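You operate a simulated robot arm through the tools that you are given. There is no shell and no other tool. Be economical: measure what you need, move in short steps, check, and stop when the job is done.

You are at the controls of a simulated two-armed robot. One attempt, no reset.

Task
Scrub the gauge mount clean, load it in the steel tray and bring the tray to the white outline.
Fine: hold the mount steady while scrubbing its top; put the green pad back; carry the loaded tray in both hands. Parts on this bench are vented.

The check looks at the end state, three seconds after you hand in, the way a careful person would. Anything else that was tipped, shoved, dropped, spilled or broken makes it a failure.

Robot
Two 6-joint arms with two-finger parallel grippers on one trunk, on a base that drives. Base frame: it is fixed to the floor where the robot stands at the start and does not move with it; the origin is under the middle of the robot, x ahead of it, y to its left, z up. Lengths are in m, angles in degrees, forces in N, time in s.
The left shoulder is at the start at [0.06, 0.187, 1.047], the right one opposite. With the tool pointing down near the work surface each hand reaches from about 0.26 to 0.62 m from the robot's upright axis, wherever it stands, measured 20 degrees to its own side. Places, roughly: inside of the steel tray [0.3, -0.1, 0.8]; white outline on the low bench [0.4, 0.5, 0.8]. Payload 1.57 kg a hand.
The tool frame of a hand sits at the grasp point between the pads (the TCP): z along the fingers, y along the line on which they close. The tips reach 0.03 m beyond it. The gripper opens to 0.11 m. The fingers are 0.024 m wide and 0.012 m thick; the gripper's body (0.048 by 0.112 m) begins 0.078 m behind the TCP.
Orientation is that of the tool frame in the base frame, as [roll, pitch, yaw] about the fixed x, y, z axes, in that order (R = Rz(yaw) Ry(pitch) Rx(roll)). With the fingers straight down and closing along the base's y, the tool's x points along the base's -x, its y along +y and its z along -z.

Tools
- The arms move only by the tool apply_moves. It takes "left_targets", "right_targets" or both (then of equal length, played together; a hand with none holds still); each is a list of rows, each a list of 7 numbers: the shift along the base's x, y, z in m, then the turn, a rotation vector about the base's x, y, z in degrees, then the closure in counts, from 0 (fully open) to 255 (shut). In form: [[tx, ty, tz, ax, ay, az, hand], ...]. A call has 1 to 10 rows; each row shifts and turns the commanded pose from where the row before left it. A row lasts 0.2 s, in which the tool goes at most 0.05 m and 8.6 degrees; a call with a longer step from one row to the next is refused whole, and so is a gripper value outside its range. Where a pose cannot be reached the arm comes as near as it can. A force on the tool above 40 N (or 10 N above the force at the start of the call, whichever is more), or a blocked arm, ends the call early, and 0.2 s more pass. Each finger travels about 0.153 m/s and halts on what it meets, pressing with about 37 N; the grip force reading is that of the motor and also rises with nothing between the fingers. The clock runs only during rows and for 0.2 s after the last one: add rows that do not move to give the fingers time. The reply holds the time, the measured pose of the TCP, the force on the tool along the base axes, the opening and the grip force, in the units named above and with some noise.
- Cameras (640 x 400 px; columns grow to the right, rows downward): "scene" is now at [0.012, 0.0135, 1.5803]; the picture's right is [0.18, -0.98, 0.00], its down [-0.82, -0.15, -0.56] and it looks along [0.55, 0.10, -0.83] (base axes); focal length 273 px, centre (320, 200). "left" rides on the left gripper at [0.07, -0.016, -0.141] in its tool frame; the picture's right is [0.23, 0.97, 0.00], its down [-0.86, 0.20, -0.48] and it looks along [-0.47, 0.11, 0.88] (tool axes); focal length 222 px, centre (320, 200). "right" rides on the right gripper at [0.07, 0.016, -0.141] in its tool frame; the picture's right is [-0.23, 0.97, 0.00], its down [-0.86, -0.20, -0.48] and it looks along [-0.47, -0.11, 0.88] (tool axes); focal length 222 px, centre (320, 200). There is no depth. A picture from a camera that has moved, and an enlarged one, comes with that camera's place and axes in the base frame and with its lens.
- camera(camera): a new picture of that camera. No time passes.
- slide_trunk(by): slides the trunk up (or, below 0, down) by that many m; the arms and the scene camera ride with it, the base frame stays. It gives what a move gives, with no picture.
- steer(legs): drives the robot by 1 to 6 legs, each [ahead, left, turn to the left] in m, m and degrees, along the robot's own axes; the way and the turn of a leg run together, so that a leg with both is an arc; at most 1.5 m and 180 degrees a leg. The arms and the cameras ride along, it lands a little off, and it stops where it bumps. It gives what a move gives.
- turn_head(pan, tilt): turns the head with the scene camera to pan (to the left, within 86 degrees either way) and tilt (down, from -29 to 69), counted from straight ahead of the robot. It gives what a move gives.
- close_up(camera, box): a new picture of the part [left, top, right, bottom] of that camera's present view, enlarged. No time passes.
- finish_job(): hands the job in; it is judged then, once.

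Go step by step. Nothing tells you exact positions but the pictures and the camera data: compare them with the known pose of the tool, close in by small moves and look again before you grip or let go. The budget is 120 turns and 88 pictures, counting those below and the enlarged ones. Unless the task says otherwise, let go and move clear before handing in, and close with one line.

The tools are called as a command line: name --argument value ..., lists and objects as JSON in quotes. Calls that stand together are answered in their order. apply_moves: Moves the arms, as the interface text tells. Its arguments: {"type":"object","properties":{"left_targets":{"type":"array"},"right_targets":{"type":"array"}},"required":[]} The other tools are called the same way: slide_trunk (by) slides the trunk up or down; steer (legs) drives the base; turn_head (pan, tilt) turns the head that bears the scene camera; camera (camera) takes a picture; close_up (camera, box) takes an enlarged picture of a part of a camera's view; finish_job () hands the job in.

At the start:

```text
time_s: 0.0
left_tool_pos: [0.3228, 0.3215, 1.2342]
left_tcp_rot: [179.9, -0.1, 180.0]
left_force: [-0.1, -0.1, -0.2]
left_width: 0.1102
left_gripper_force: 0.0
right_tool_pos: [0.4062, 0.0032, 1.1351]
right_tcp_rot: [-179.9, 0.0, 180.0]
right_force: [0.0, 0.2, -0.8]
right_width: 0.1097
right_gripper_force: 0.0
trunk travel left (down, up): [-0.675, 0.315]
robot x, y, heading: [-0.0018, -0.0018, -0.2]
head pan, tilt: [10.3, 55.9]
```

scene: 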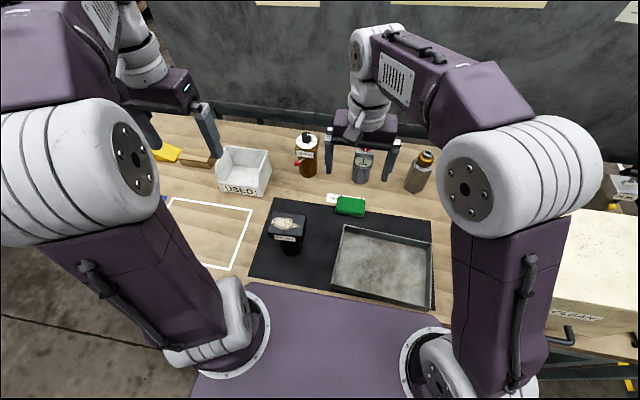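
right: 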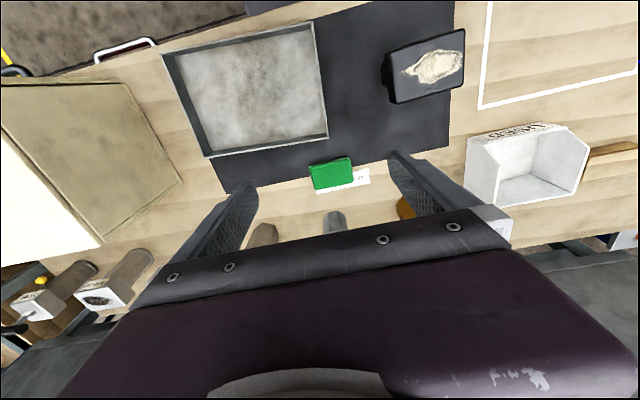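
left: 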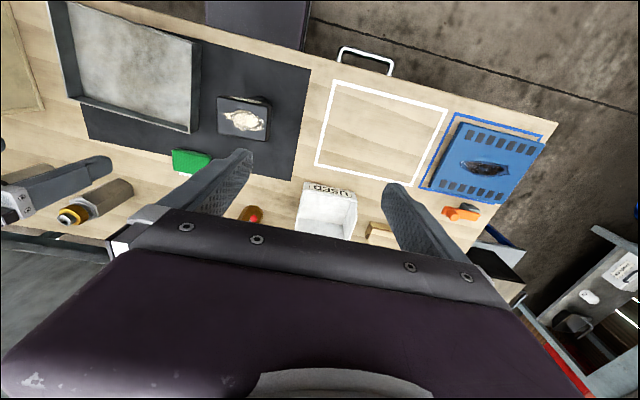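

I see the steel tray on the right of the black mat, the dark gauge mount with a dirty patch on top left of it, the green pad behind, and a white outline to the left. I'll look closer at the labels and the shapes first.

close_up --camera "scene" --box '[240, 180, 400, 280]'

close_up --camera "right" --box '[300, 0, 480, 200]'

close_up --camera "left" --box '[160, 60, 400, 210]'

```text
4.00 times, centred on (320, 230) of scene
camera zoom: at [0.012, 0.0135, 1.5803], right [0.18, -0.98, 0.0], down [-0.82, -0.15, -0.56], along [0.55, 0.1, -0.83], focal length 1092 px, centre (320, 80)
```

zoom: 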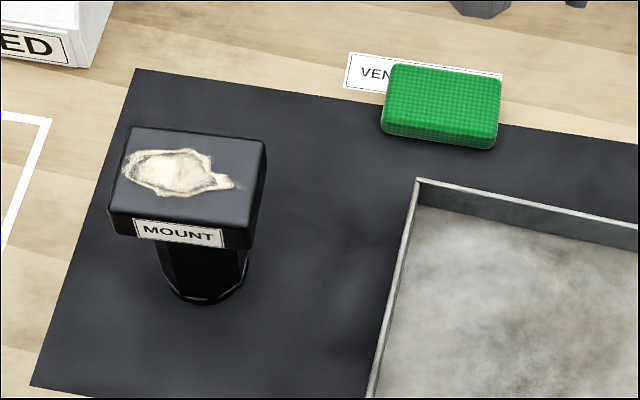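

```text
2.00 times, centred on (390, 100) of right
camera zoom: at [0.3358, 0.0187, 1.2771], right [0.23, 0.97, 0.0], down [0.86, -0.2, 0.48], along [0.47, -0.11, -0.88], focal length 444 px, centre (180, 400)
```

zoom: 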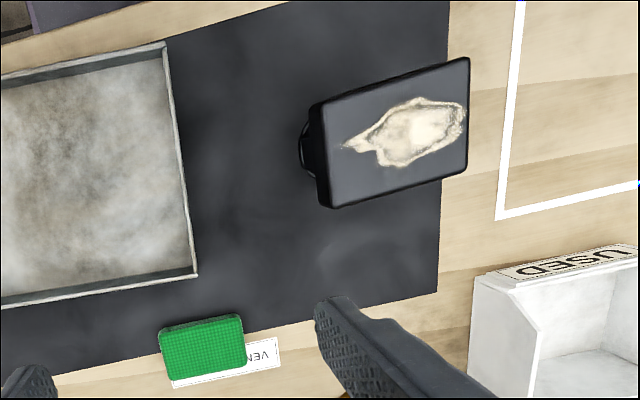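

```text
2.67 times, centred on (280, 135) of left
camera zoom: at [0.2537, 0.304, 1.3761], right [-0.23, 0.97, 0.0], down [0.86, 0.2, 0.48], along [0.47, 0.11, -0.88], focal length 592 px, centre (427, 373)
```

zoom: 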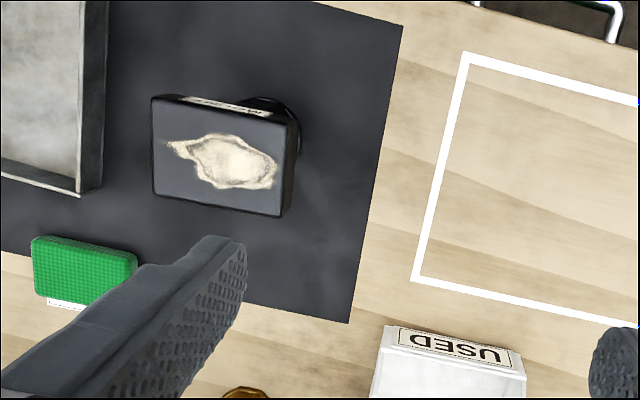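

The mount is a plate on a stem, with its top around z≈0.89 at about (0.36, 0.17), and the pad sits near (0.53, 0.0) partly over a label. Next I'll check the tray, outline and surroundings before moving.

close_up --camera "scene" --box '[300, 180, 460, 320]'

close_up --camera "right" --box '[140, 0, 380, 200]'

close_up --camera "left" --box '[290, 40, 560, 250]'

close_up --camera "scene" --box '[150, 110, 440, 290]'

```text
2.86 times, centred on (380, 250) of scene
camera zoom: at [0.012, 0.0135, 1.5803], right [0.18, -0.98, 0.0], down [-0.82, -0.15, -0.56], along [0.55, 0.1, -0.83], focal length 780 px, centre (149, 57)
```

zoom: 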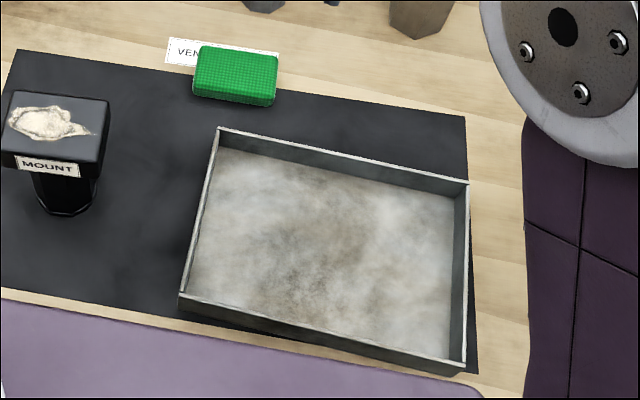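

```text
2.00 times, centred on (260, 100) of right
camera zoom: at [0.3358, 0.0187, 1.2771], right [0.23, 0.97, 0.0], down [0.86, -0.2, 0.48], along [0.47, -0.11, -0.88], focal length 444 px, centre (440, 400)
```

zoom: 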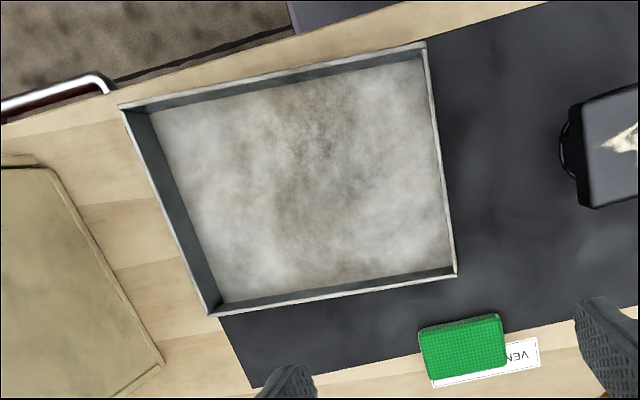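

```text
1.90 times, centred on (425, 145) of left
camera zoom: at [0.2537, 0.304, 1.3761], right [-0.23, 0.97, 0.0], down [0.86, 0.2, 0.48], along [0.47, 0.11, -0.88], focal length 423 px, centre (120, 305)
```

zoom: 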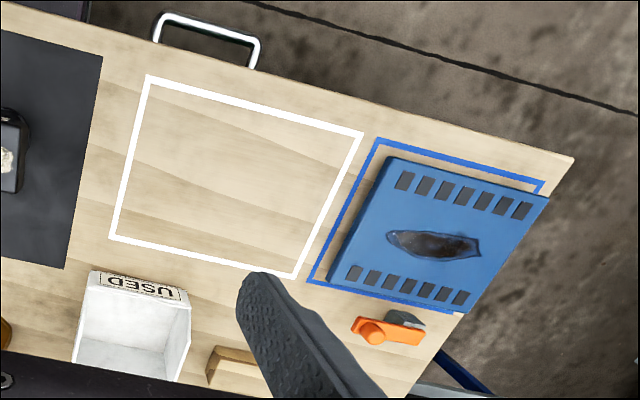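

```text
2.21 times, centred on (295, 200) of scene
camera zoom: at [0.012, 0.0135, 1.5803], right [0.18, -0.98, 0.0], down [-0.82, -0.15, -0.56], along [0.55, 0.1, -0.83], focal length 602 px, centre (375, 200)
```

zoom: 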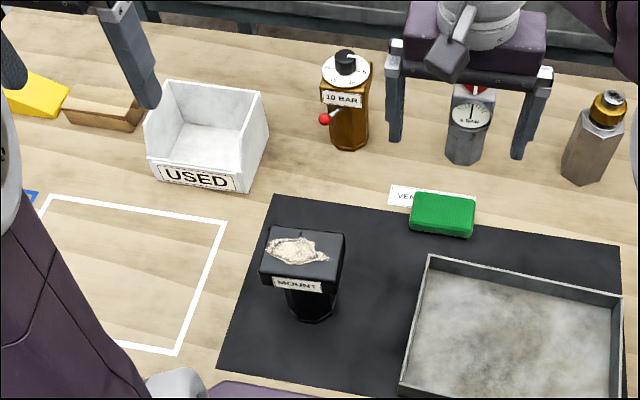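

The tray spans roughly x 0.24–0.44 and y −0.25–0.02. The outline spans x 0.25–0.47 and y 0.34–0.64. I'll turn the left hand so its fingers point toward −y and close along x, to hold the mount's stem from the left.

apply_moves --left_targets '[[0, 0.01, -0.01, 0, 0, 8.5, 0], [0, 0.01, -0.01, 0, 0, 8.5, 0], [0, 0.01, -0.01, 0, 0, 8.5, 0], [0, 0.01, -0.01, 0, 0, 8.5, 0], [0, 0.01, -0.01, 0, 0, 8.5, 0], [0, 0.01, -0.01, 0, 0, 8.5, 0], [0, 0.01, -0.01, 0, 0, 8.5, 0], [0, 0.01, -0.01, 0, 0, 8.5, 0], [0, 0.01, -0.01, 0, 0, 8.5, 0], [0, 0.01, -0.01, 0, 0, 8.5, 0]]'

```text
time_s: 2.2
left_tool_pos: [0.3223, 0.4224, 1.135]
left_tcp_rot: [179.9, -0.1, -94.8]
left_force: [-0.1, -0.5, -0.1]
left_width: 0.1101
left_gripper_force: 0.1
right_tool_pos: [0.4061, 0.0026, 1.1352]
right_tcp_rot: [179.9, 0.0, 179.9]
right_force: [-0.7, 0.7, 0.1]
right_width: 0.1101
right_gripper_force: 0.1
trunk travel left (down, up): [-0.675, 0.315]
robot x, y, heading: [-0.0015, 0.0048, 0.1]
head pan, tilt: [10.3, 55.9]
```

The turn went well. Now I'll tilt the fingers toward −y.

apply_moves --left_targets '[[0, 0, 0, 0, 0, 4.8, 0], [0, 0, -0.01, -8.5, 0, 0, 0], [0, 0, -0.01, -8.5, 0, 0, 0], [0, 0, -0.01, -8.5, 0, 0, 0], [0, 0, -0.01, -8.5, 0, 0, 0], [0, 0, -0.01, -8.5, 0, 0, 0], [0, 0, -0.01, -8.5, 0, 0, 0], [0, 0, -0.01, -8.5, 0, 0, 0], [0, 0, -0.01, -8.5, 0, 0, 0], [0, 0, -0.01, -8.5, 0, 0, 0]]'

```text
time_s: 4.4
left_tool_pos: [0.3034, 0.3623, 1.0205]
left_tcp_rot: [-178.8, -76.4, -90.9]
left_force: [-1.1, -0.9, -0.6]
left_width: 0.1099
left_gripper_force: 0.1
left hand out of reach, approached as far as the arm can: row 8, 9, 10
right_tool_pos: [0.4061, 0.0033, 1.1348]
right_tcp_rot: [-180.0, -0.1, 180.0]
right_force: [-0.5, -0.5, 0.5]
right_width: 0.1102
right_gripper_force: 0.0
trunk travel left (down, up): [-0.675, 0.315]
robot x, y, heading: [0.0004, -0.0, -0.1]
head pan, tilt: [10.3, 55.9]
```

The wrist is at its limit that far left, so I'll come closer to the mount at a moderate height and see if it becomes reachable.

apply_moves --left_targets '[[0, -0.03, -0.01, 0, 0, 0, 0], [0, -0.03, -0.01, 0, 0, 0, 0], [0, -0.03, -0.01, 0, 0, 0, 0], [0.01, -0.02, -0.02, 0, 0, 0, 0], [0.01, 0, -0.02, 0, 0, 0, 0], [0.01, 0, -0.02, 0, 0, 0, 0], [0, 0, 0, 0, 0, 0, 0]]'

camera --camera "left"

camera --camera "scene"

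```text
time_s: 6.0
left_tool_pos: [0.3327, 0.2524, 0.9295]
left_tcp_rot: [-179.1, -76.4, -90.9]
left_force: [0.0, 0.2, 0.7]
left_width: 0.1102
left_gripper_force: 0.1
right_tool_pos: [0.4053, 0.0022, 1.1341]
right_tcp_rot: [180.0, 0.0, 180.0]
right_force: [-0.7, 1.0, -0.1]
right_width: 0.1099
right_gripper_force: 0.1
trunk travel left (down, up): [-0.675, 0.315]
robot x, y, heading: [-0.0009, -0.0043, -0.1]
head pan, tilt: [10.3, 55.9]
```

```text
77 pictures are left
camera left: at [0.3489, 0.3736, 1.0309], right [-0.97, -0.05, 0.22], down [-0.2, 0.67, -0.72], along [-0.11, -0.74, -0.66], focal length 222 px, centre (320, 200)
```

left: 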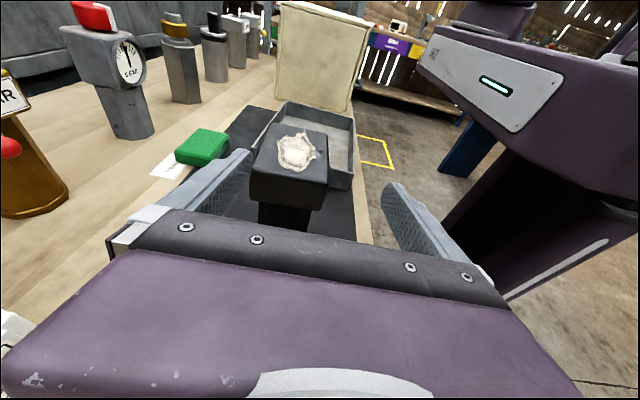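

```text
76 pictures are left
camera scene: at [0.0118, 0.0134, 1.5803], right [0.18, -0.98, 0.0], down [-0.81, -0.15, -0.56], along [0.55, 0.1, -0.83], focal length 273 px, centre (320, 200)
```

scene: 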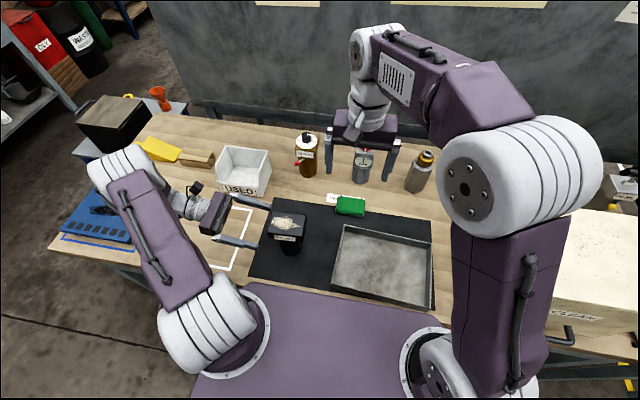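

The hand is now horizontal and in front of the mount. I'll zoom in to pin down the mount's geometry.

close_up --camera "left" --box '[220, 100, 380, 250]'

```text
2.67 times, centred on (300, 175) of left
camera zoom: at [0.3489, 0.3736, 1.0309], right [-0.97, -0.05, 0.22], down [-0.2, 0.67, -0.72], along [-0.11, -0.74, -0.66], focal length 592 px, centre (373, 267)
```

zoom: 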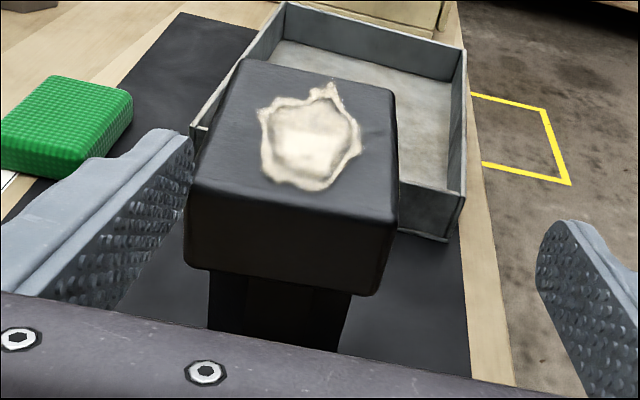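

The plate top is at z≈0.91, spanning x 0.32–0.395 and y 0.12–0.217, with the stem below z≈0.877. I'll centre the left hand on x≈0.359 and lower it to stem height.

apply_moves --left_targets '[[0.013, 0.01, 0, 0, 0, 0, 0], [0.013, 0.01, 0, 0, 0, 0, 0], [0, 0, -0.03, 0, 0, 0, 0], [0, 0, -0.03, 0, 0, 0, 0], [0, 0, -0.03, 0, 0, 0, 0], [0, 0, -0.012, 0, 0, 0, 0], [0, 0, 0, 0, 0, 0, 0]]'

camera --camera "left"

```text
time_s: 7.6
left_tool_pos: [0.3583, 0.2694, 0.8269]
left_tcp_rot: [-179.3, -76.5, -90.7]
left_force: [0.6, -0.2, -0.5]
left_width: 0.1098
left_gripper_force: 0.0
right_tool_pos: [0.4058, 0.0019, 1.134]
right_tcp_rot: [180.0, 0.1, -180.0]
right_force: [-0.4, 0.3, 0.0]
right_width: 0.1102
right_gripper_force: 0.1
trunk travel left (down, up): [-0.675, 0.315]
robot x, y, heading: [-0.0034, 0.0048, 0.2]
head pan, tilt: [10.3, 55.9]
```

```text
74 pictures are left
camera left: at [0.375, 0.3901, 0.9285], right [-0.97, -0.05, 0.22], down [-0.2, 0.67, -0.72], along [-0.11, -0.74, -0.66], focal length 222 px, centre (320, 200)
```

left: 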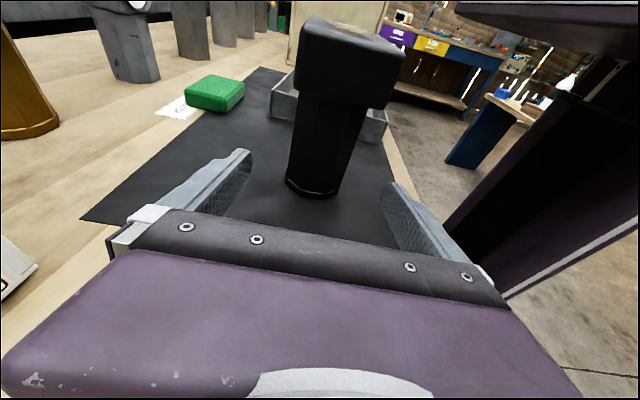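

The stem sits between the fingers. I'll advance and check before closing.

apply_moves --left_targets '[[0, -0.025, 0, 0, 0, 0, 0], [0, -0.025, 0, 0, 0, 0, 0], [0, -0.025, 0, 0, 0, 0, 0], [0, -0.02, 0, 0, 0, 0, 0], [0, 0, 0, 0, 0, 0, 0]]'

camera --camera "left"

close_up --camera "scene" --box '[200, 160, 360, 280]'

```text
time_s: 8.8
left_tool_pos: [0.3591, 0.1739, 0.8316]
left_tcp_rot: [-179.2, -76.4, -90.8]
left_force: [-0.2, -0.6, -0.3]
left_width: 0.11
left_gripper_force: 0.0
right_tool_pos: [0.4053, 0.0032, 1.1346]
right_tcp_rot: [-180.0, -0.1, 180.0]
right_force: [0.6, 0.3, 1.3]
right_width: 0.11
right_gripper_force: 0.1
trunk travel left (down, up): [-0.675, 0.315]
robot x, y, heading: [-0.001, 0.0036, 0.2]
head pan, tilt: [10.3, 55.9]
```

```text
73 pictures are left
camera left: at [0.3749, 0.2952, 0.932], right [-0.97, -0.05, 0.22], down [-0.2, 0.66, -0.72], along [-0.11, -0.75, -0.66], focal length 222 px, centre (320, 200)
```

left: 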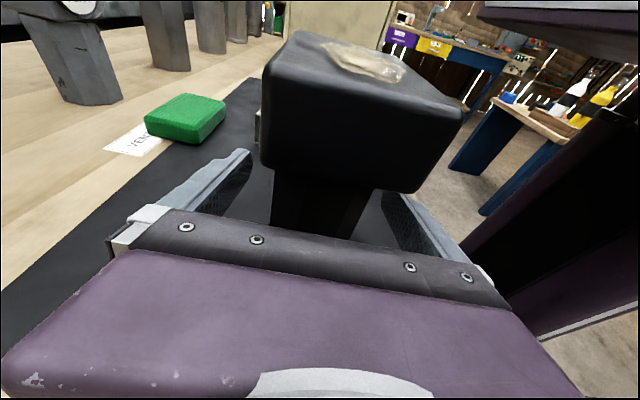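

```text
3.33 times, centred on (280, 220) of scene
camera zoom: at [0.012, 0.014, 1.5803], right [0.18, -0.98, 0.0], down [-0.81, -0.15, -0.56], along [0.55, 0.1, -0.83], focal length 910 px, centre (453, 133)
```

zoom: 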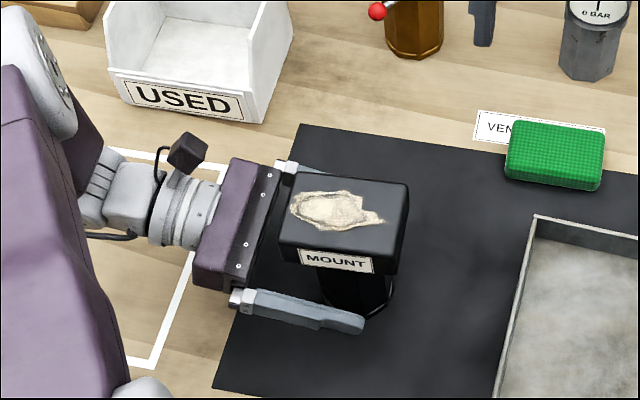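

The stem is well centred between the fingers. Closing gently, then firmly.

apply_moves --left_targets '[[0, 0, 0, 0, 0, 0, 70], [0, 0, 0, 0, 0, 0, 90], [0, 0, 0, 0, 0, 0, 110], [0, 0, 0, 0, 0, 0, 130], [0, 0, 0, 0, 0, 0, 160], [0, 0, 0, 0, 0, 0, 255], [0, 0, 0, 0, 0, 0, 255]]'

close_up --camera "scene" --box '[200, 160, 360, 280]'

```text
time_s: 10.4
left_tool_pos: [0.3592, 0.1747, 0.8302]
left_tcp_rot: [-179.2, -76.5, -90.8]
left_force: [-0.2, -0.8, 0.9]
left_width: 0.0638
left_gripper_force: 37.3
right_tool_pos: [0.4065, 0.0036, 1.1346]
right_tcp_rot: [180.0, 0.0, 180.0]
right_force: [0.2, 0.3, -0.7]
right_width: 0.1102
right_gripper_force: 0.0
trunk travel left (down, up): [-0.675, 0.315]
robot x, y, heading: [0.0037, 0.0006, -0.1]
head pan, tilt: [10.3, 55.9]
```

```text
3.33 times, centred on (280, 220) of scene
camera zoom: at [0.0119, 0.0135, 1.5803], right [0.18, -0.98, 0.0], down [-0.81, -0.15, -0.56], along [0.55, 0.1, -0.83], focal length 910 px, centre (453, 133)
```

zoom: 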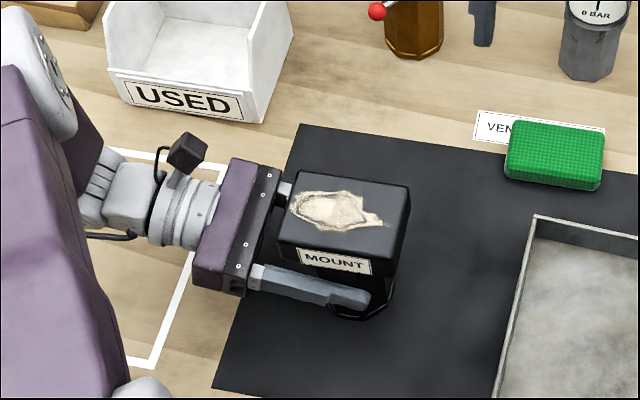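

The mount is held (width 0.064). Now I'll turn the right hand to close along x and bring it over the pad at about (0.54, 0.0).

apply_moves --right_targets '[[0.013, 0, -0.015, 0, 0, 8.5, 0], [0.013, 0, -0.015, 0, 0, 8.5, 0], [0.013, 0, -0.015, 0, 0, 8.5, 0], [0.013, 0, -0.015, 0, 0, 8.5, 0], [0.013, 0, -0.015, 0, 0, 8.5, 0], [0.013, 0, -0.015, 0, 0, 8.5, 0], [0.013, 0, -0.015, 0, 0, 8.5, 0], [0.013, 0, -0.015, 0, 0, 8.5, 0], [0.013, 0, -0.015, 0, 0, 8.5, 0], [0.013, 0, -0.015, 0, 0, 8.5, 0]]'

camera --camera "right"

camera --camera "scene"

```text
time_s: 12.6
left_tool_pos: [0.3595, 0.1747, 0.831]
left_tcp_rot: [-179.4, -76.5, -90.8]
left_force: [-1.3, -0.8, 0.2]
left_width: 0.0639
left_gripper_force: 36.8
right_tool_pos: [0.5358, 0.0016, 0.985]
right_tcp_rot: [180.0, 0.1, -94.8]
right_force: [0.3, -0.9, -0.7]
right_width: 0.1099
right_gripper_force: 0.0
trunk travel left (down, up): [-0.675, 0.315]
robot x, y, heading: [0.0005, -0.0011, 0.2]
head pan, tilt: [10.3, 55.9]
```

```text
70 pictures are left
camera right: at [0.5133, -0.0669, 1.1274], right [-0.95, 0.31, 0.0], down [0.27, 0.84, 0.48], along [0.15, 0.46, -0.88], focal length 222 px, centre (320, 200)
```

right: 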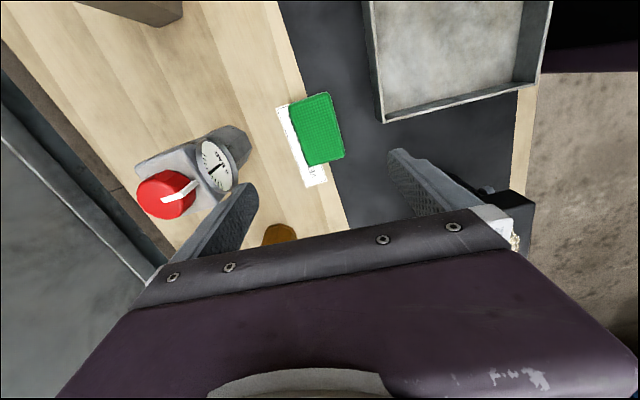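

```text
69 pictures are left
camera scene: at [0.0124, 0.0134, 1.5803], right [0.18, -0.98, 0.0], down [-0.82, -0.15, -0.56], along [0.55, 0.1, -0.83], focal length 273 px, centre (320, 200)
```

scene: 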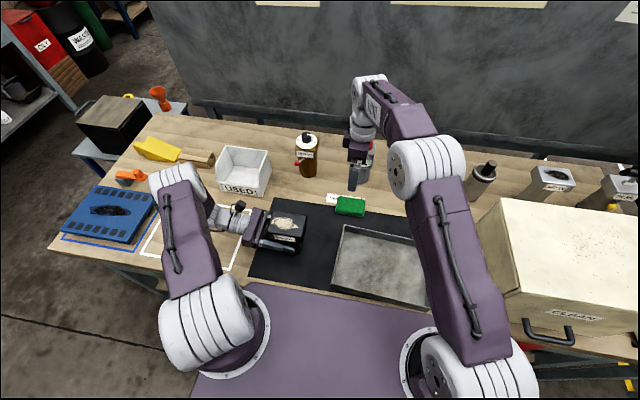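

The pad centre is about (0.54, 0.0), roughly 0.06 by 0.10 with its top near z 0.79. I'll lower to just above it and check.

apply_moves --right_targets '[[0.003, -0.002, -0.03, 0, 0, 3, 0], [0, 0, -0.03, 0, 0, 0, 0], [0, 0, -0.03, 0, 0, 0, 0], [0, 0, -0.03, 0, 0, 0, 0], [0, 0, -0.02, 0, 0, 0, 0], [0, 0, 0, 0, 0, 0, 0]]'

camera --camera "right"

close_up --camera "scene" --box '[280, 130, 440, 250]'

```text
time_s: 14.0
left_tool_pos: [0.3583, 0.1745, 0.8318]
left_tcp_rot: [-179.1, -76.4, -90.8]
left_force: [-0.3, 1.0, 0.8]
left_width: 0.0637
left_gripper_force: 37.2
right_tool_pos: [0.5376, 0.0001, 0.8458]
right_tcp_rot: [-180.0, -0.1, -92.1]
right_force: [-1.3, 0.0, 0.4]
right_width: 0.1099
right_gripper_force: 0.0
trunk travel left (down, up): [-0.675, 0.315]
robot x, y, heading: [-0.0026, -0.0006, 0.0]
head pan, tilt: [10.3, 55.9]
```

```text
68 pictures are left
camera right: at [0.5192, -0.069, 0.9877], right [-0.97, 0.26, 0.0], down [0.23, 0.85, 0.48], along [0.13, 0.46, -0.88], focal length 222 px, centre (320, 200)
```

right: 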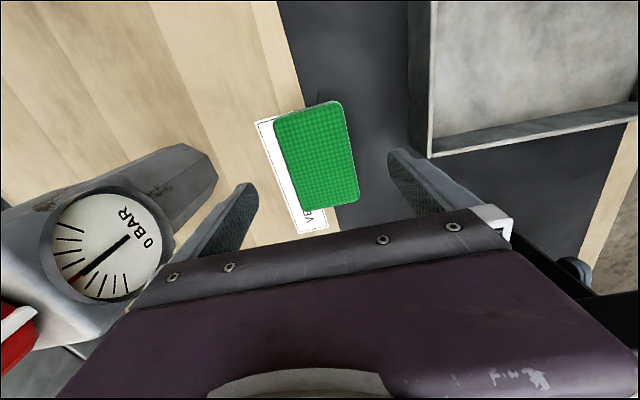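

```text
3.33 times, centred on (360, 190) of scene
camera zoom: at [0.012, 0.0136, 1.5803], right [0.18, -0.98, 0.0], down [-0.81, -0.15, -0.56], along [0.55, 0.1, -0.83], focal length 910 px, centre (187, 233)
```

zoom: 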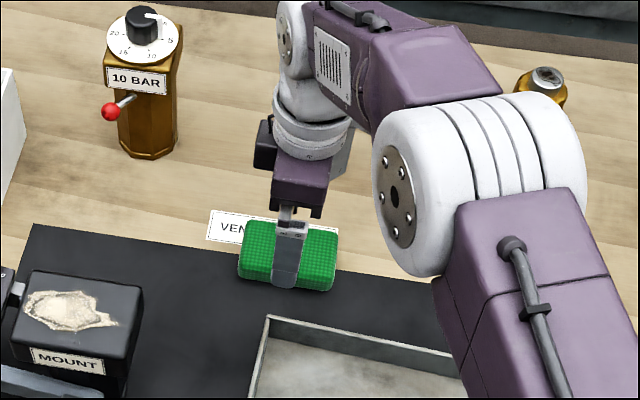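

The fingers straddle the pad with clearance from the gauge. Lowering and closing on it.

apply_moves --right_targets '[[0, 0, -0.02, 0, 0, 0, 0], [0, 0, -0.021, 0, 0, 0, 0], [0, 0, 0, 0, 0, 0, 60], [0, 0, 0, 0, 0, 0, 90], [0, 0, 0, 0, 0, 0, 120], [0, 0, 0, 0, 0, 0, 160], [0, 0, 0, 0, 0, 0, 255], [0, 0, 0, 0, 0, 0, 255]]'

camera --camera "right"

```text
time_s: 15.8
left_tool_pos: [0.3581, 0.1735, 0.831]
left_tcp_rot: [-179.2, -76.6, -90.9]
left_force: [-0.4, 0.4, 1.9]
left_width: 0.0635
left_gripper_force: 37.0
right_tool_pos: [0.5376, 0.0008, 0.8034]
right_tcp_rot: [179.9, 0.0, -92.0]
right_force: [-0.3, -0.7, -0.1]
right_width: 0.0637
right_gripper_force: 36.5
trunk travel left (down, up): [-0.675, 0.315]
robot x, y, heading: [-0.0006, 0.0, -0.2]
head pan, tilt: [10.3, 55.9]
```

```text
66 pictures are left
camera right: at [0.5183, -0.0683, 0.9449], right [-0.97, 0.26, 0.0], down [0.23, 0.85, 0.48], along [0.12, 0.46, -0.88], focal length 222 px, centre (320, 200)
```

right: 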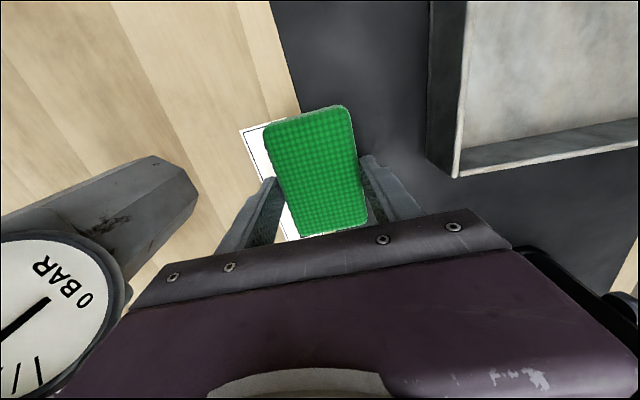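

The pad is held (width 0.064). Lifting it and carrying it over the mount.

apply_moves --right_targets '[[0, 0, 0.04, 0, 0, 0, 255], [0, 0, 0.045, 0, 0, 0, 255], [0, 0, 0.045, 0, 0, 0, 255], [0, 0, 0.06, 0, 0, 0, 255], [-0.03, 0.03, 0, 0, 0, 0, 255], [-0.035, 0.03, 0, 0, 0, 0, 255], [-0.035, 0.03, 0, 0, 0, 0, 255], [-0.035, 0.03, 0, 0, 0, 0, 255], [-0.03, 0.03, 0, 0, 0, 0, 255], [-0.013, 0.018, 0, 0, 0, 0, 255]]'

```text
refused: row 4 steps farther than a row can; nothing moved
```

apply_moves --right_targets '[[0, 0, 0.045, 0, 0, 0, 255], [0, 0, 0.045, 0, 0, 0, 255], [0, 0, 0.048, 0, 0, 0, 255], [0, 0, 0.048, 0, 0, 0, 255], [-0.03, 0.03, 0, 0, 0, 0, 255], [-0.035, 0.03, 0, 0, 0, 0, 255], [-0.035, 0.03, 0, 0, 0, 0, 255], [-0.035, 0.03, 0, 0, 0, 0, 255], [-0.03, 0.03, 0, 0, 0, 0, 255], [-0.013, 0.018, 0, 0, 0, 0, 255]]'

camera --camera "right"

camera --camera "scene"

camera --camera "left"

```text
time_s: 18.0
left_tool_pos: [0.359, 0.1749, 0.831]
left_tcp_rot: [-179.2, -76.4, -90.8]
left_force: [1.1, 0.6, 1.5]
left_width: 0.0636
left_gripper_force: 36.8
right_tool_pos: [0.3595, 0.1682, 0.9884]
right_tcp_rot: [180.0, 0.1, -92.0]
right_force: [-0.4, -0.1, -0.1]
right_width: 0.0637
right_gripper_force: 36.5
trunk travel left (down, up): [-0.675, 0.315]
robot x, y, heading: [-0.002, -0.0025, -0.0]
head pan, tilt: [10.3, 55.9]
```

```text
65 pictures are left
camera right: at [0.3402, 0.0991, 1.1303], right [-0.97, 0.26, 0.0], down [0.23, 0.85, 0.48], along [0.13, 0.46, -0.88], focal length 222 px, centre (320, 200)
```

right: 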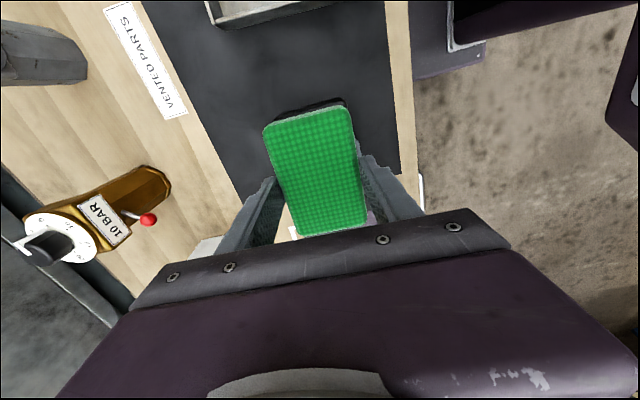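

```text
64 pictures are left
camera scene: at [0.0119, 0.0138, 1.5803], right [0.18, -0.98, 0.0], down [-0.81, -0.15, -0.56], along [0.55, 0.1, -0.83], focal length 273 px, centre (320, 200)
```

scene: 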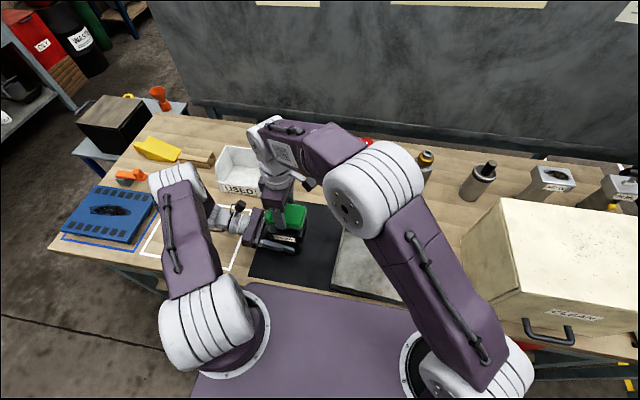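

```text
63 pictures are left
camera left: at [0.3749, 0.2952, 0.932], right [-0.97, -0.05, 0.22], down [-0.2, 0.67, -0.72], along [-0.11, -0.75, -0.66], focal length 222 px, centre (320, 200)
```

left: 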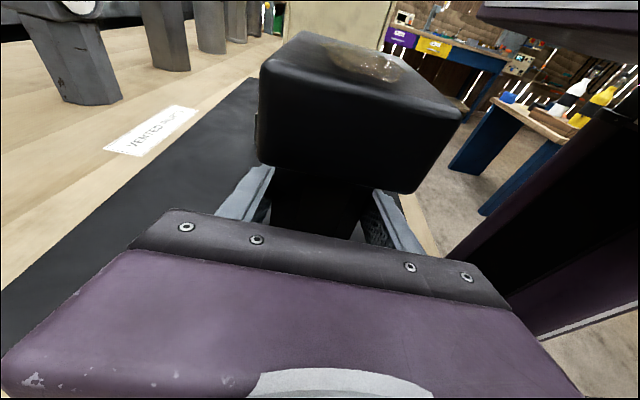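

The pad is above the mount. Lowering slowly until I feel contact.

apply_moves --right_targets '[[0, 0, -0.015, 0, 0, 0, 255], [0, 0, -0.01, 0, 0, 0, 255], [0, 0, -0.003, 0, 0, 0, 255], [0, 0, -0.002, 0, 0, 0, 255], [0, 0, 0, 0, 0, 0, 255]]'

close_up --camera "scene" --box '[220, 170, 340, 270]'

```text
time_s: 19.2
left_tool_pos: [0.3593, 0.1748, 0.8317]
left_tcp_rot: [-179.2, -76.5, -90.8]
left_force: [-0.7, 0.2, 1.7]
left_width: 0.064
left_gripper_force: 36.4
right_tool_pos: [0.3609, 0.1685, 0.9612]
right_tcp_rot: [180.0, 0.0, -91.9]
right_force: [0.0, -0.1, 0.1]
right_width: 0.0638
right_gripper_force: 36.8
trunk travel left (down, up): [-0.675, 0.315]
robot x, y, heading: [0.0038, 0.0007, 0.1]
head pan, tilt: [10.3, 55.9]
```

```text
4.00 times, centred on (280, 220) of scene
camera zoom: at [0.0119, 0.0136, 1.5803], right [0.18, -0.98, 0.0], down [-0.81, -0.15, -0.56], along [0.55, 0.1, -0.83], focal length 1092 px, centre (480, 120)
```

zoom: 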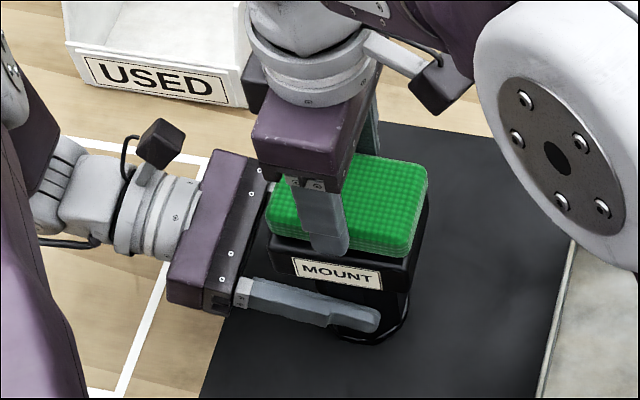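

Nearly touching. Continuing down in small steps.

apply_moves --right_targets '[[0, 0, -0.002, 0, 0, 0, 255], [0, 0, -0.002, 0, 0, 0, 255], [0, 0, -0.002, 0, 0, 0, 255], [0, 0, -0.001, 0, 0, 0, 255], [0, 0, 0, 0, 0, 0, 255]]'

```text
time_s: 20.3
left_tool_pos: [0.3583, 0.1747, 0.8314]
left_tcp_rot: [-178.9, -76.3, -90.9]
left_force: [0.3, 0.4, 5.3]
left_width: 0.064
left_gripper_force: 36.7
right_tool_pos: [0.3614, 0.1695, 0.9567]
right_tcp_rot: [-179.7, 0.4, -92.0]
right_force: [-0.7, -1.5, 10.5]
right_width: 0.064
right_gripper_force: 36.9
trunk travel left (down, up): [-0.675, 0.315]
robot x, y, heading: [-0.0004, 0.0005, 0.0]
head pan, tilt: [10.3, 55.9]
stopped in row 5 (right hand): the force on the tool passed its limit (the readings are from after the stop); the commanded pose is now the measured one
```

Contact made with about 10 N. Now scrubbing strokes along y and x.

apply_moves --right_targets '[[0, 0.012, 0, 0, 0, 0, 255], [0, 0.012, 0, 0, 0, 0, 255], [0, -0.012, 0, 0, 0, 0, 255], [0, -0.012, 0, 0, 0, 0, 255], [0, -0.012, 0, 0, 0, 0, 255], [0, -0.012, 0, 0, 0, 0, 255], [0, 0.012, 0, 0, 0, 0, 255], [0, 0.012, 0, 0, 0, 0, 255]]'

```text
time_s: 22.1
left_tool_pos: [0.358, 0.1745, 0.8314]
left_tcp_rot: [-178.3, -76.1, -91.5]
left_force: [3.9, 17.0, 0.1]
left_width: 0.0636
left_gripper_force: 36.7
right_tool_pos: [0.3606, 0.1671, 0.9547]
right_tcp_rot: [-179.8, 0.1, -92.0]
right_force: [-1.6, -15.2, 29.9]
right_width: 0.0635
right_gripper_force: 37.2
trunk travel left (down, up): [-0.675, 0.315]
robot x, y, heading: [-0.0007, -0.0004, -0.2]
head pan, tilt: [10.3, 55.9]
```

The stroke works, but at 30 N it presses hard, so I'll ease up slightly and continue with strokes along x.

apply_moves --right_targets '[[0, 0, 0.0015, 0, 0, 0, 255], [0.012, 0, 0, 0, 0, 0, 255], [0.008, 0, 0, 0, 0, 0, 255], [-0.012, 0, 0, 0, 0, 0, 255], [-0.012, 0, 0, 0, 0, 0, 255], [-0.012, 0, 0, 0, 0, 0, 255], [0.012, 0.015, 0, 0, 0, 0, 255], [0.012, 0.01, 0, 0, 0, 0, 255], [0, -0.015, 0, 0, 0, 0, 255], [-0.008, -0.01, 0, 0, 0, 0, 255]]'

```text
time_s: 24.3
left_tool_pos: [0.3583, 0.1746, 0.8303]
left_tcp_rot: [-179.0, -76.4, -91.1]
left_force: [-1.2, -1.7, 15.7]
left_width: 0.0639
left_gripper_force: 37.2
right_tool_pos: [0.3591, 0.1677, 0.956]
right_tcp_rot: [-179.7, 0.4, -92.0]
right_force: [0.7, 0.2, 0.6]
right_width: 0.0638
right_gripper_force: 36.7
trunk travel left (down, up): [-0.675, 0.315]
robot x, y, heading: [0.0013, -0.0008, 0.3]
head pan, tilt: [10.3, 55.9]
```

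Pressure is now light, so I'll do another round with a touch more, then lift and inspect.

apply_moves --right_targets '[[0, 0, -0.001, 0, 0, 0, 255], [0.01, 0.012, 0, 0, 0, 0, 255], [0.008, 0.012, 0, 0, 0, 0, 255], [-0.012, -0.015, 0, 0, 0, 0, 255], [-0.012, -0.015, 0, 0, 0, 0, 255], [-0.012, -0.01, 0, 0, 0, 0, 255], [0.006, 0.015, 0, 0, 0, 0, 255], [0.006, 0.015, 0, 0, 0, 0, 255], [0.006, -0.014, 0, 0, 0, 0, 255], [0, 0, 0, 0, 0, 0, 255]]'

apply_moves --right_targets '[[0, 0, 0.03, 0, 0, 0, 255], [0, 0, 0.03, 0, 0, 0, 255], [0.035, -0.03, 0, 0, 0, 0, 255], [0.035, -0.03, 0, 0, 0, 0, 255], [0.035, -0.03, 0, 0, 0, 0, 255], [0.035, -0.03, 0, 0, 0, 0, 255], [0, 0, 0, 0, 0, 0, 255]]'

close_up --camera "scene" --box '[200, 170, 360, 270]'

camera --camera "left"

```text
time_s: 26.5
left_tool_pos: [0.3567, 0.1733, 0.8313]
left_tcp_rot: [-178.9, -76.3, -91.0]
left_force: [-1.6, -2.2, 12.4]
left_width: 0.0641
left_gripper_force: 36.9
right_tool_pos: [0.3596, 0.1677, 0.9572]
right_tcp_rot: [-179.8, 0.3, -92.0]
right_force: [-0.4, 0.4, 0.5]
right_width: 0.0637
right_gripper_force: 37.3
trunk travel left (down, up): [-0.675, 0.315]
robot x, y, heading: [-0.0019, -0.0037, -0.0]
head pan, tilt: [10.3, 55.9]
```

```text
time_s: 28.1
left_tool_pos: [0.3575, 0.1741, 0.8313]
left_tcp_rot: [-178.7, -76.3, -91.1]
left_force: [-1.7, 0.8, 12.6]
left_width: 0.0638
left_gripper_force: 36.5
right_tool_pos: [0.5011, 0.0457, 1.0154]
right_tcp_rot: [-179.7, 0.3, -91.9]
right_force: [-0.3, 0.3, -0.3]
right_width: 0.0634
right_gripper_force: 36.9
trunk travel left (down, up): [-0.675, 0.315]
robot x, y, heading: [-0.0013, -0.0009, -0.2]
head pan, tilt: [10.3, 55.9]
```

```text
4.00 times, centred on (280, 220) of scene
camera zoom: at [0.0103, 0.0128, 1.5803], right [0.18, -0.98, 0.0], down [-0.81, -0.15, -0.56], along [0.55, 0.1, -0.83], focal length 1092 px, centre (480, 120)
```

zoom: 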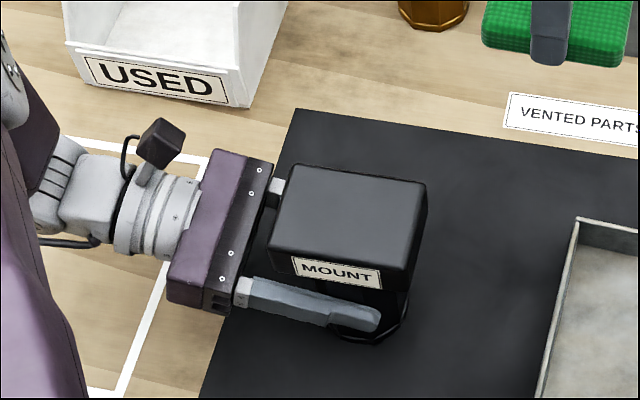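

```text
60 pictures are left
camera left: at [0.3744, 0.2947, 0.9323], right [-0.97, -0.06, 0.22], down [-0.2, 0.67, -0.72], along [-0.1, -0.74, -0.66], focal length 222 px, centre (320, 200)
```

left: 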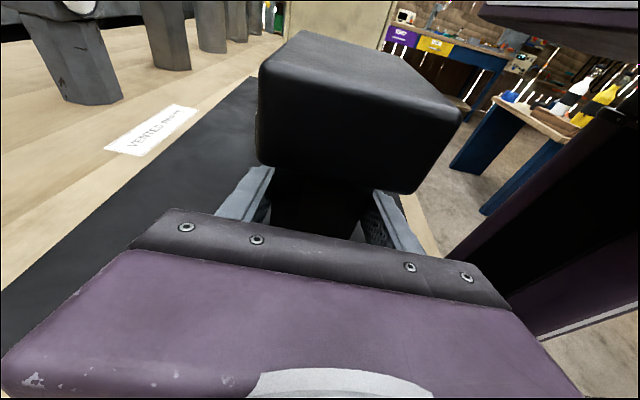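

The mount top is clean. Now the pad goes back to where it came from, at TCP (0.538, 0.001, 0.803).

apply_moves --right_targets '[[0.0365, -0.03, 0, 0, 0, 0, 255], [0, -0.015, -0.04, 0, 0, 0, 255], [0, 0, -0.048, 0, 0, 0, 255], [0, 0, -0.045, 0, 0, 0, 255], [0, 0, -0.04, 0, 0, 0, 255], [0, 0, -0.02, 0, 0, 0, 255], [0, 0, -0.01, 0, 0, 0, 255], [0, 0, -0.006, 0, 0, 0, 255], [0, 0, 0, 0, 0, 0, 255]]'

close_up --camera "scene" --box '[280, 150, 440, 250]'

```text
time_s: 30.1
left_tool_pos: [0.3588, 0.1749, 0.831]
left_tcp_rot: [-178.9, -76.2, -91.0]
left_force: [0.0, -0.7, 14.2]
left_width: 0.064
left_gripper_force: 36.5
right_tool_pos: [0.5351, 0.0056, 0.8081]
right_tcp_rot: [-179.7, 0.3, -92.0]
right_force: [0.3, 0.0, 0.3]
right_width: 0.0638
right_gripper_force: 36.7
trunk travel left (down, up): [-0.675, 0.315]
robot x, y, heading: [-0.0022, -0.0018, -0.2]
head pan, tilt: [10.3, 55.9]
```

```text
4.00 times, centred on (360, 200) of scene
camera zoom: at [0.0109, 0.0127, 1.5803], right [0.18, -0.98, 0.0], down [-0.81, -0.15, -0.56], along [0.55, 0.1, -0.83], focal length 1092 px, centre (160, 200)
```

zoom: 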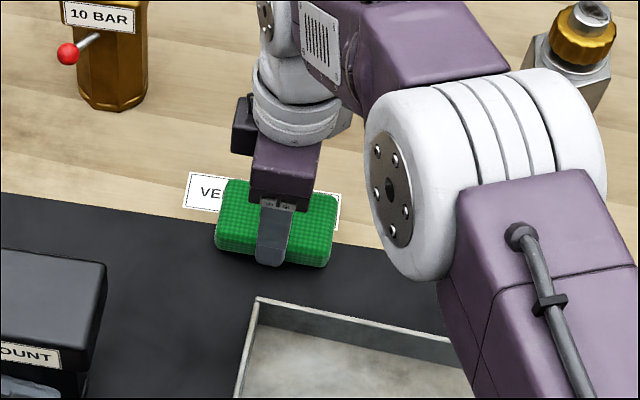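

Almost down and near the same place. A tiny correction in x and y, down to contact, then release.

apply_moves --right_targets '[[0.0025, -0.0048, 0, 0, 0, 0, 255], [0, 0, -0.002, 0, 0, 0, 255], [0, 0, -0.0015, 0, 0, 0, 255], [0, 0, 0, 0, 0, 0, 255]]'

apply_moves --right_targets '[[0, 0, 0, 0, 0, 0, 80], [0, 0, 0, 0, 0, 0, 40], [0, 0, 0, 0, 0, 0, 0], [0, 0, 0, 0, 0, 0, 0]]'

apply_moves --right_targets '[[0, 0, 0.04, 0, 0, 0, 0], [0, 0, 0.045, 0, 0, 0, 0], [0, 0, 0.045, 0, 0, 0, 0], [0, 0, 0.045, 0, 0, 0, 0], [0, -0.045, 0.02, 0, 0, 0, 0], [0, -0.045, 0, 0, 0, 0, 0], [0, -0.045, 0, 0, 0, 0, 0], [0, -0.045, 0, 0, 0, 0, 0]]'

close_up --camera "scene" --box '[240, 150, 440, 300]'

```text
time_s: 31.1
left_tool_pos: [0.3593, 0.1744, 0.8308]
left_tcp_rot: [-178.9, -76.3, -91.0]
left_force: [1.6, 0.1, 15.2]
left_width: 0.0637
left_gripper_force: 37.2
right_tool_pos: [0.5392, -0.0012, 0.8031]
right_tcp_rot: [-179.7, 0.3, -91.9]
right_force: [-0.4, -0.1, -0.6]
right_width: 0.0634
right_gripper_force: 37.8
trunk travel left (down, up): [-0.675, 0.315]
robot x, y, heading: [0.0023, -0.0018, -0.2]
head pan, tilt: [10.3, 55.9]
```

```text
time_s: 32.1
left_tool_pos: [0.3585, 0.1735, 0.831]
left_tcp_rot: [-178.9, -76.3, -91.1]
left_force: [1.1, -0.3, 15.5]
left_width: 0.0639
left_gripper_force: 36.8
right_tool_pos: [0.5397, -0.0019, 0.8041]
right_tcp_rot: [-179.6, 0.4, -92.0]
right_force: [0.1, -0.4, 0.5]
right_width: 0.1102
right_gripper_force: 0.0
trunk travel left (down, up): [-0.675, 0.315]
robot x, y, heading: [-0.0002, 0.0027, 0.1]
head pan, tilt: [10.3, 55.9]
```

```text
time_s: 33.9
left_tool_pos: [0.3584, 0.1739, 0.831]
left_tcp_rot: [-178.9, -76.3, -91.0]
left_force: [0.7, -1.2, 13.9]
left_width: 0.0637
left_gripper_force: 37.1
right_tool_pos: [0.5372, -0.1845, 0.9961]
right_tcp_rot: [-179.6, 0.3, -92.0]
right_force: [0.4, 0.0, 0.4]
right_width: 0.1098
right_gripper_force: 0.0
trunk travel left (down, up): [-0.675, 0.315]
robot x, y, heading: [0.0014, 0.001, 0.2]
head pan, tilt: [10.3, 55.9]
```

```text
2.67 times, centred on (340, 225) of scene
camera zoom: at [0.0108, 0.0122, 1.5803], right [0.18, -0.98, 0.0], down [-0.81, -0.15, -0.56], along [0.55, 0.1, -0.83], focal length 728 px, centre (267, 133)
```

zoom: 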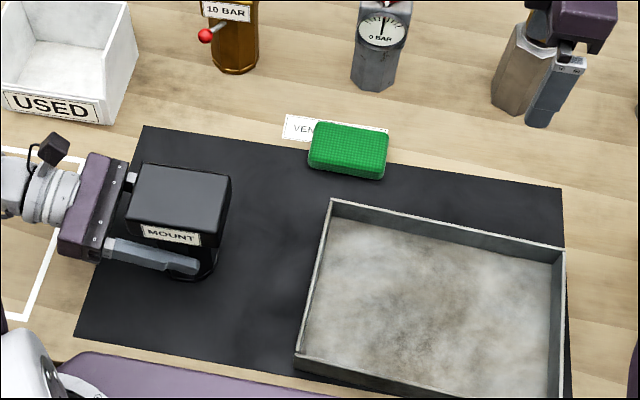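

The pad is back in its spot. I'll park the right hand away to the right, and then lift the mount with the left hand.

apply_moves --right_targets '[[-0.02, -0.01, 0.03, 0, 0, 0, 0], [-0.02, -0.03, 0.03, 0, 0, 0, 0], [-0.02, -0.03, 0.03, 0, 0, 0, 0], [-0.02, -0.03, 0.01, 0, 0, 0, 0], [-0.02, -0.04, 0, 0, 0, 0, 0], [0, 0, 0, 0, 0, 0, 0]]'

apply_moves --left_targets '[[0, 0, 0.02, 0, 0, 0, 255], [0, 0, 0.025, 0, 0, 0, 255], [0, 0, 0.03, 0, 0, 0, 255], [0, 0, 0, 0, 0, 0, 255]]'

camera --camera "scene"

```text
time_s: 35.3
left_tool_pos: [0.3583, 0.1741, 0.8315]
left_tcp_rot: [-179.0, -76.3, -91.0]
left_force: [0.4, 1.0, 12.9]
left_width: 0.0637
left_gripper_force: 36.8
right_tool_pos: [0.4418, -0.3192, 1.0927]
right_tcp_rot: [-179.8, 0.2, -92.0]
right_force: [0.5, 0.0, -0.2]
right_width: 0.11
right_gripper_force: 0.1
trunk travel left (down, up): [-0.675, 0.315]
robot x, y, heading: [0.0021, 0.0034, -0.0]
head pan, tilt: [10.3, 55.9]
```

```text
time_s: 36.3
left_tool_pos: [0.3586, 0.1752, 0.9073]
left_tcp_rot: [-179.2, -76.3, -90.7]
left_force: [0.8, -0.5, -3.0]
left_width: 0.0639
left_gripper_force: 37.3
right_tool_pos: [0.4433, -0.3194, 1.0938]
right_tcp_rot: [-179.7, 0.3, -92.0]
right_force: [0.4, -0.8, -0.2]
right_width: 0.11
right_gripper_force: 0.1
trunk travel left (down, up): [-0.675, 0.315]
robot x, y, heading: [0.0031, -0.0013, 0.0]
head pan, tilt: [10.3, 55.9]
```

```text
57 pictures are left
camera scene: at [0.0129, 0.0139, 1.5803], right [0.18, -0.98, 0.0], down [-0.82, -0.15, -0.56], along [0.55, 0.1, -0.83], focal length 273 px, centre (320, 200)
```

scene: 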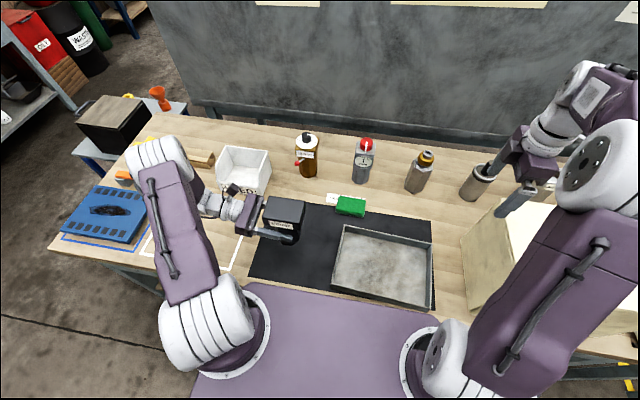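

The mount is lifted cleanly. Carrying it over the tray.

apply_moves --left_targets '[[-0.002, -0.03, 0, 0, 0, 0, 255], [-0.002, -0.03, 0, 0, 0, 0, 255], [-0.002, -0.03, 0, 0, 0, 0, 255], [-0.002, -0.03, 0, 0, 0, 0, 255], [-0.002, -0.03, 0, 0, 0, 0, 255], [-0.002, -0.03, 0, 0, 0, 0, 255], [-0.002, -0.03, 0, 0, 0, 0, 255], [-0.002, -0.03, 0, 0, 0, 0, 255], [-0.002, -0.035, 0, 0, 0, 0, 255], [0, 0, 0, 0, 0, 0, 255]]'

camera --camera "scene"

camera --camera "left"

```text
time_s: 38.5
left_tool_pos: [0.3418, -0.1019, 0.9077]
left_tcp_rot: [-179.2, -76.3, -90.7]
left_force: [0.7, 0.3, -2.7]
left_width: 0.0639
left_gripper_force: 36.7
right_tool_pos: [0.4434, -0.3186, 1.0926]
right_tcp_rot: [-179.8, 0.2, -92.0]
right_force: [-0.3, 0.2, -0.7]
right_width: 0.11
right_gripper_force: 0.0
trunk travel left (down, up): [-0.675, 0.315]
robot x, y, heading: [-0.0018, -0.0005, 0.1]
head pan, tilt: [10.3, 55.9]
```

```text
56 pictures are left
camera scene: at [0.0127, 0.0143, 1.5803], right [0.18, -0.98, 0.0], down [-0.82, -0.15, -0.56], along [0.55, 0.1, -0.83], focal length 273 px, centre (320, 200)
```

scene: 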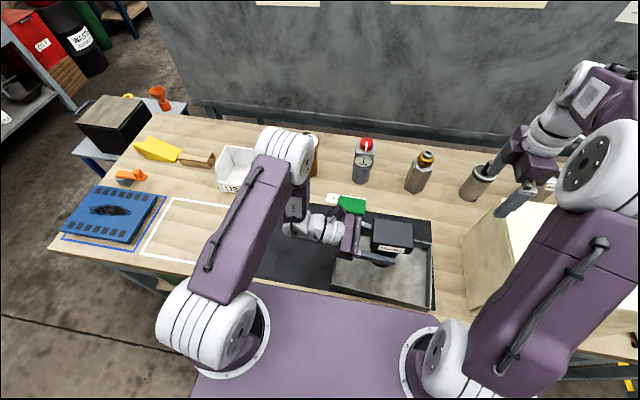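

```text
55 pictures are left
camera left: at [0.3582, 0.0185, 1.008], right [-0.97, -0.05, 0.22], down [-0.2, 0.67, -0.72], along [-0.11, -0.74, -0.66], focal length 222 px, centre (320, 200)
```

left: 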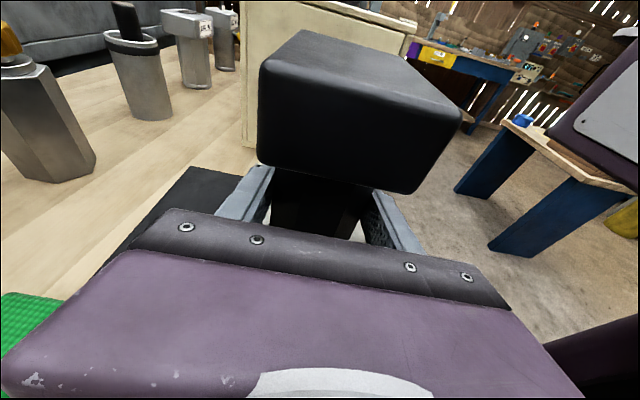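

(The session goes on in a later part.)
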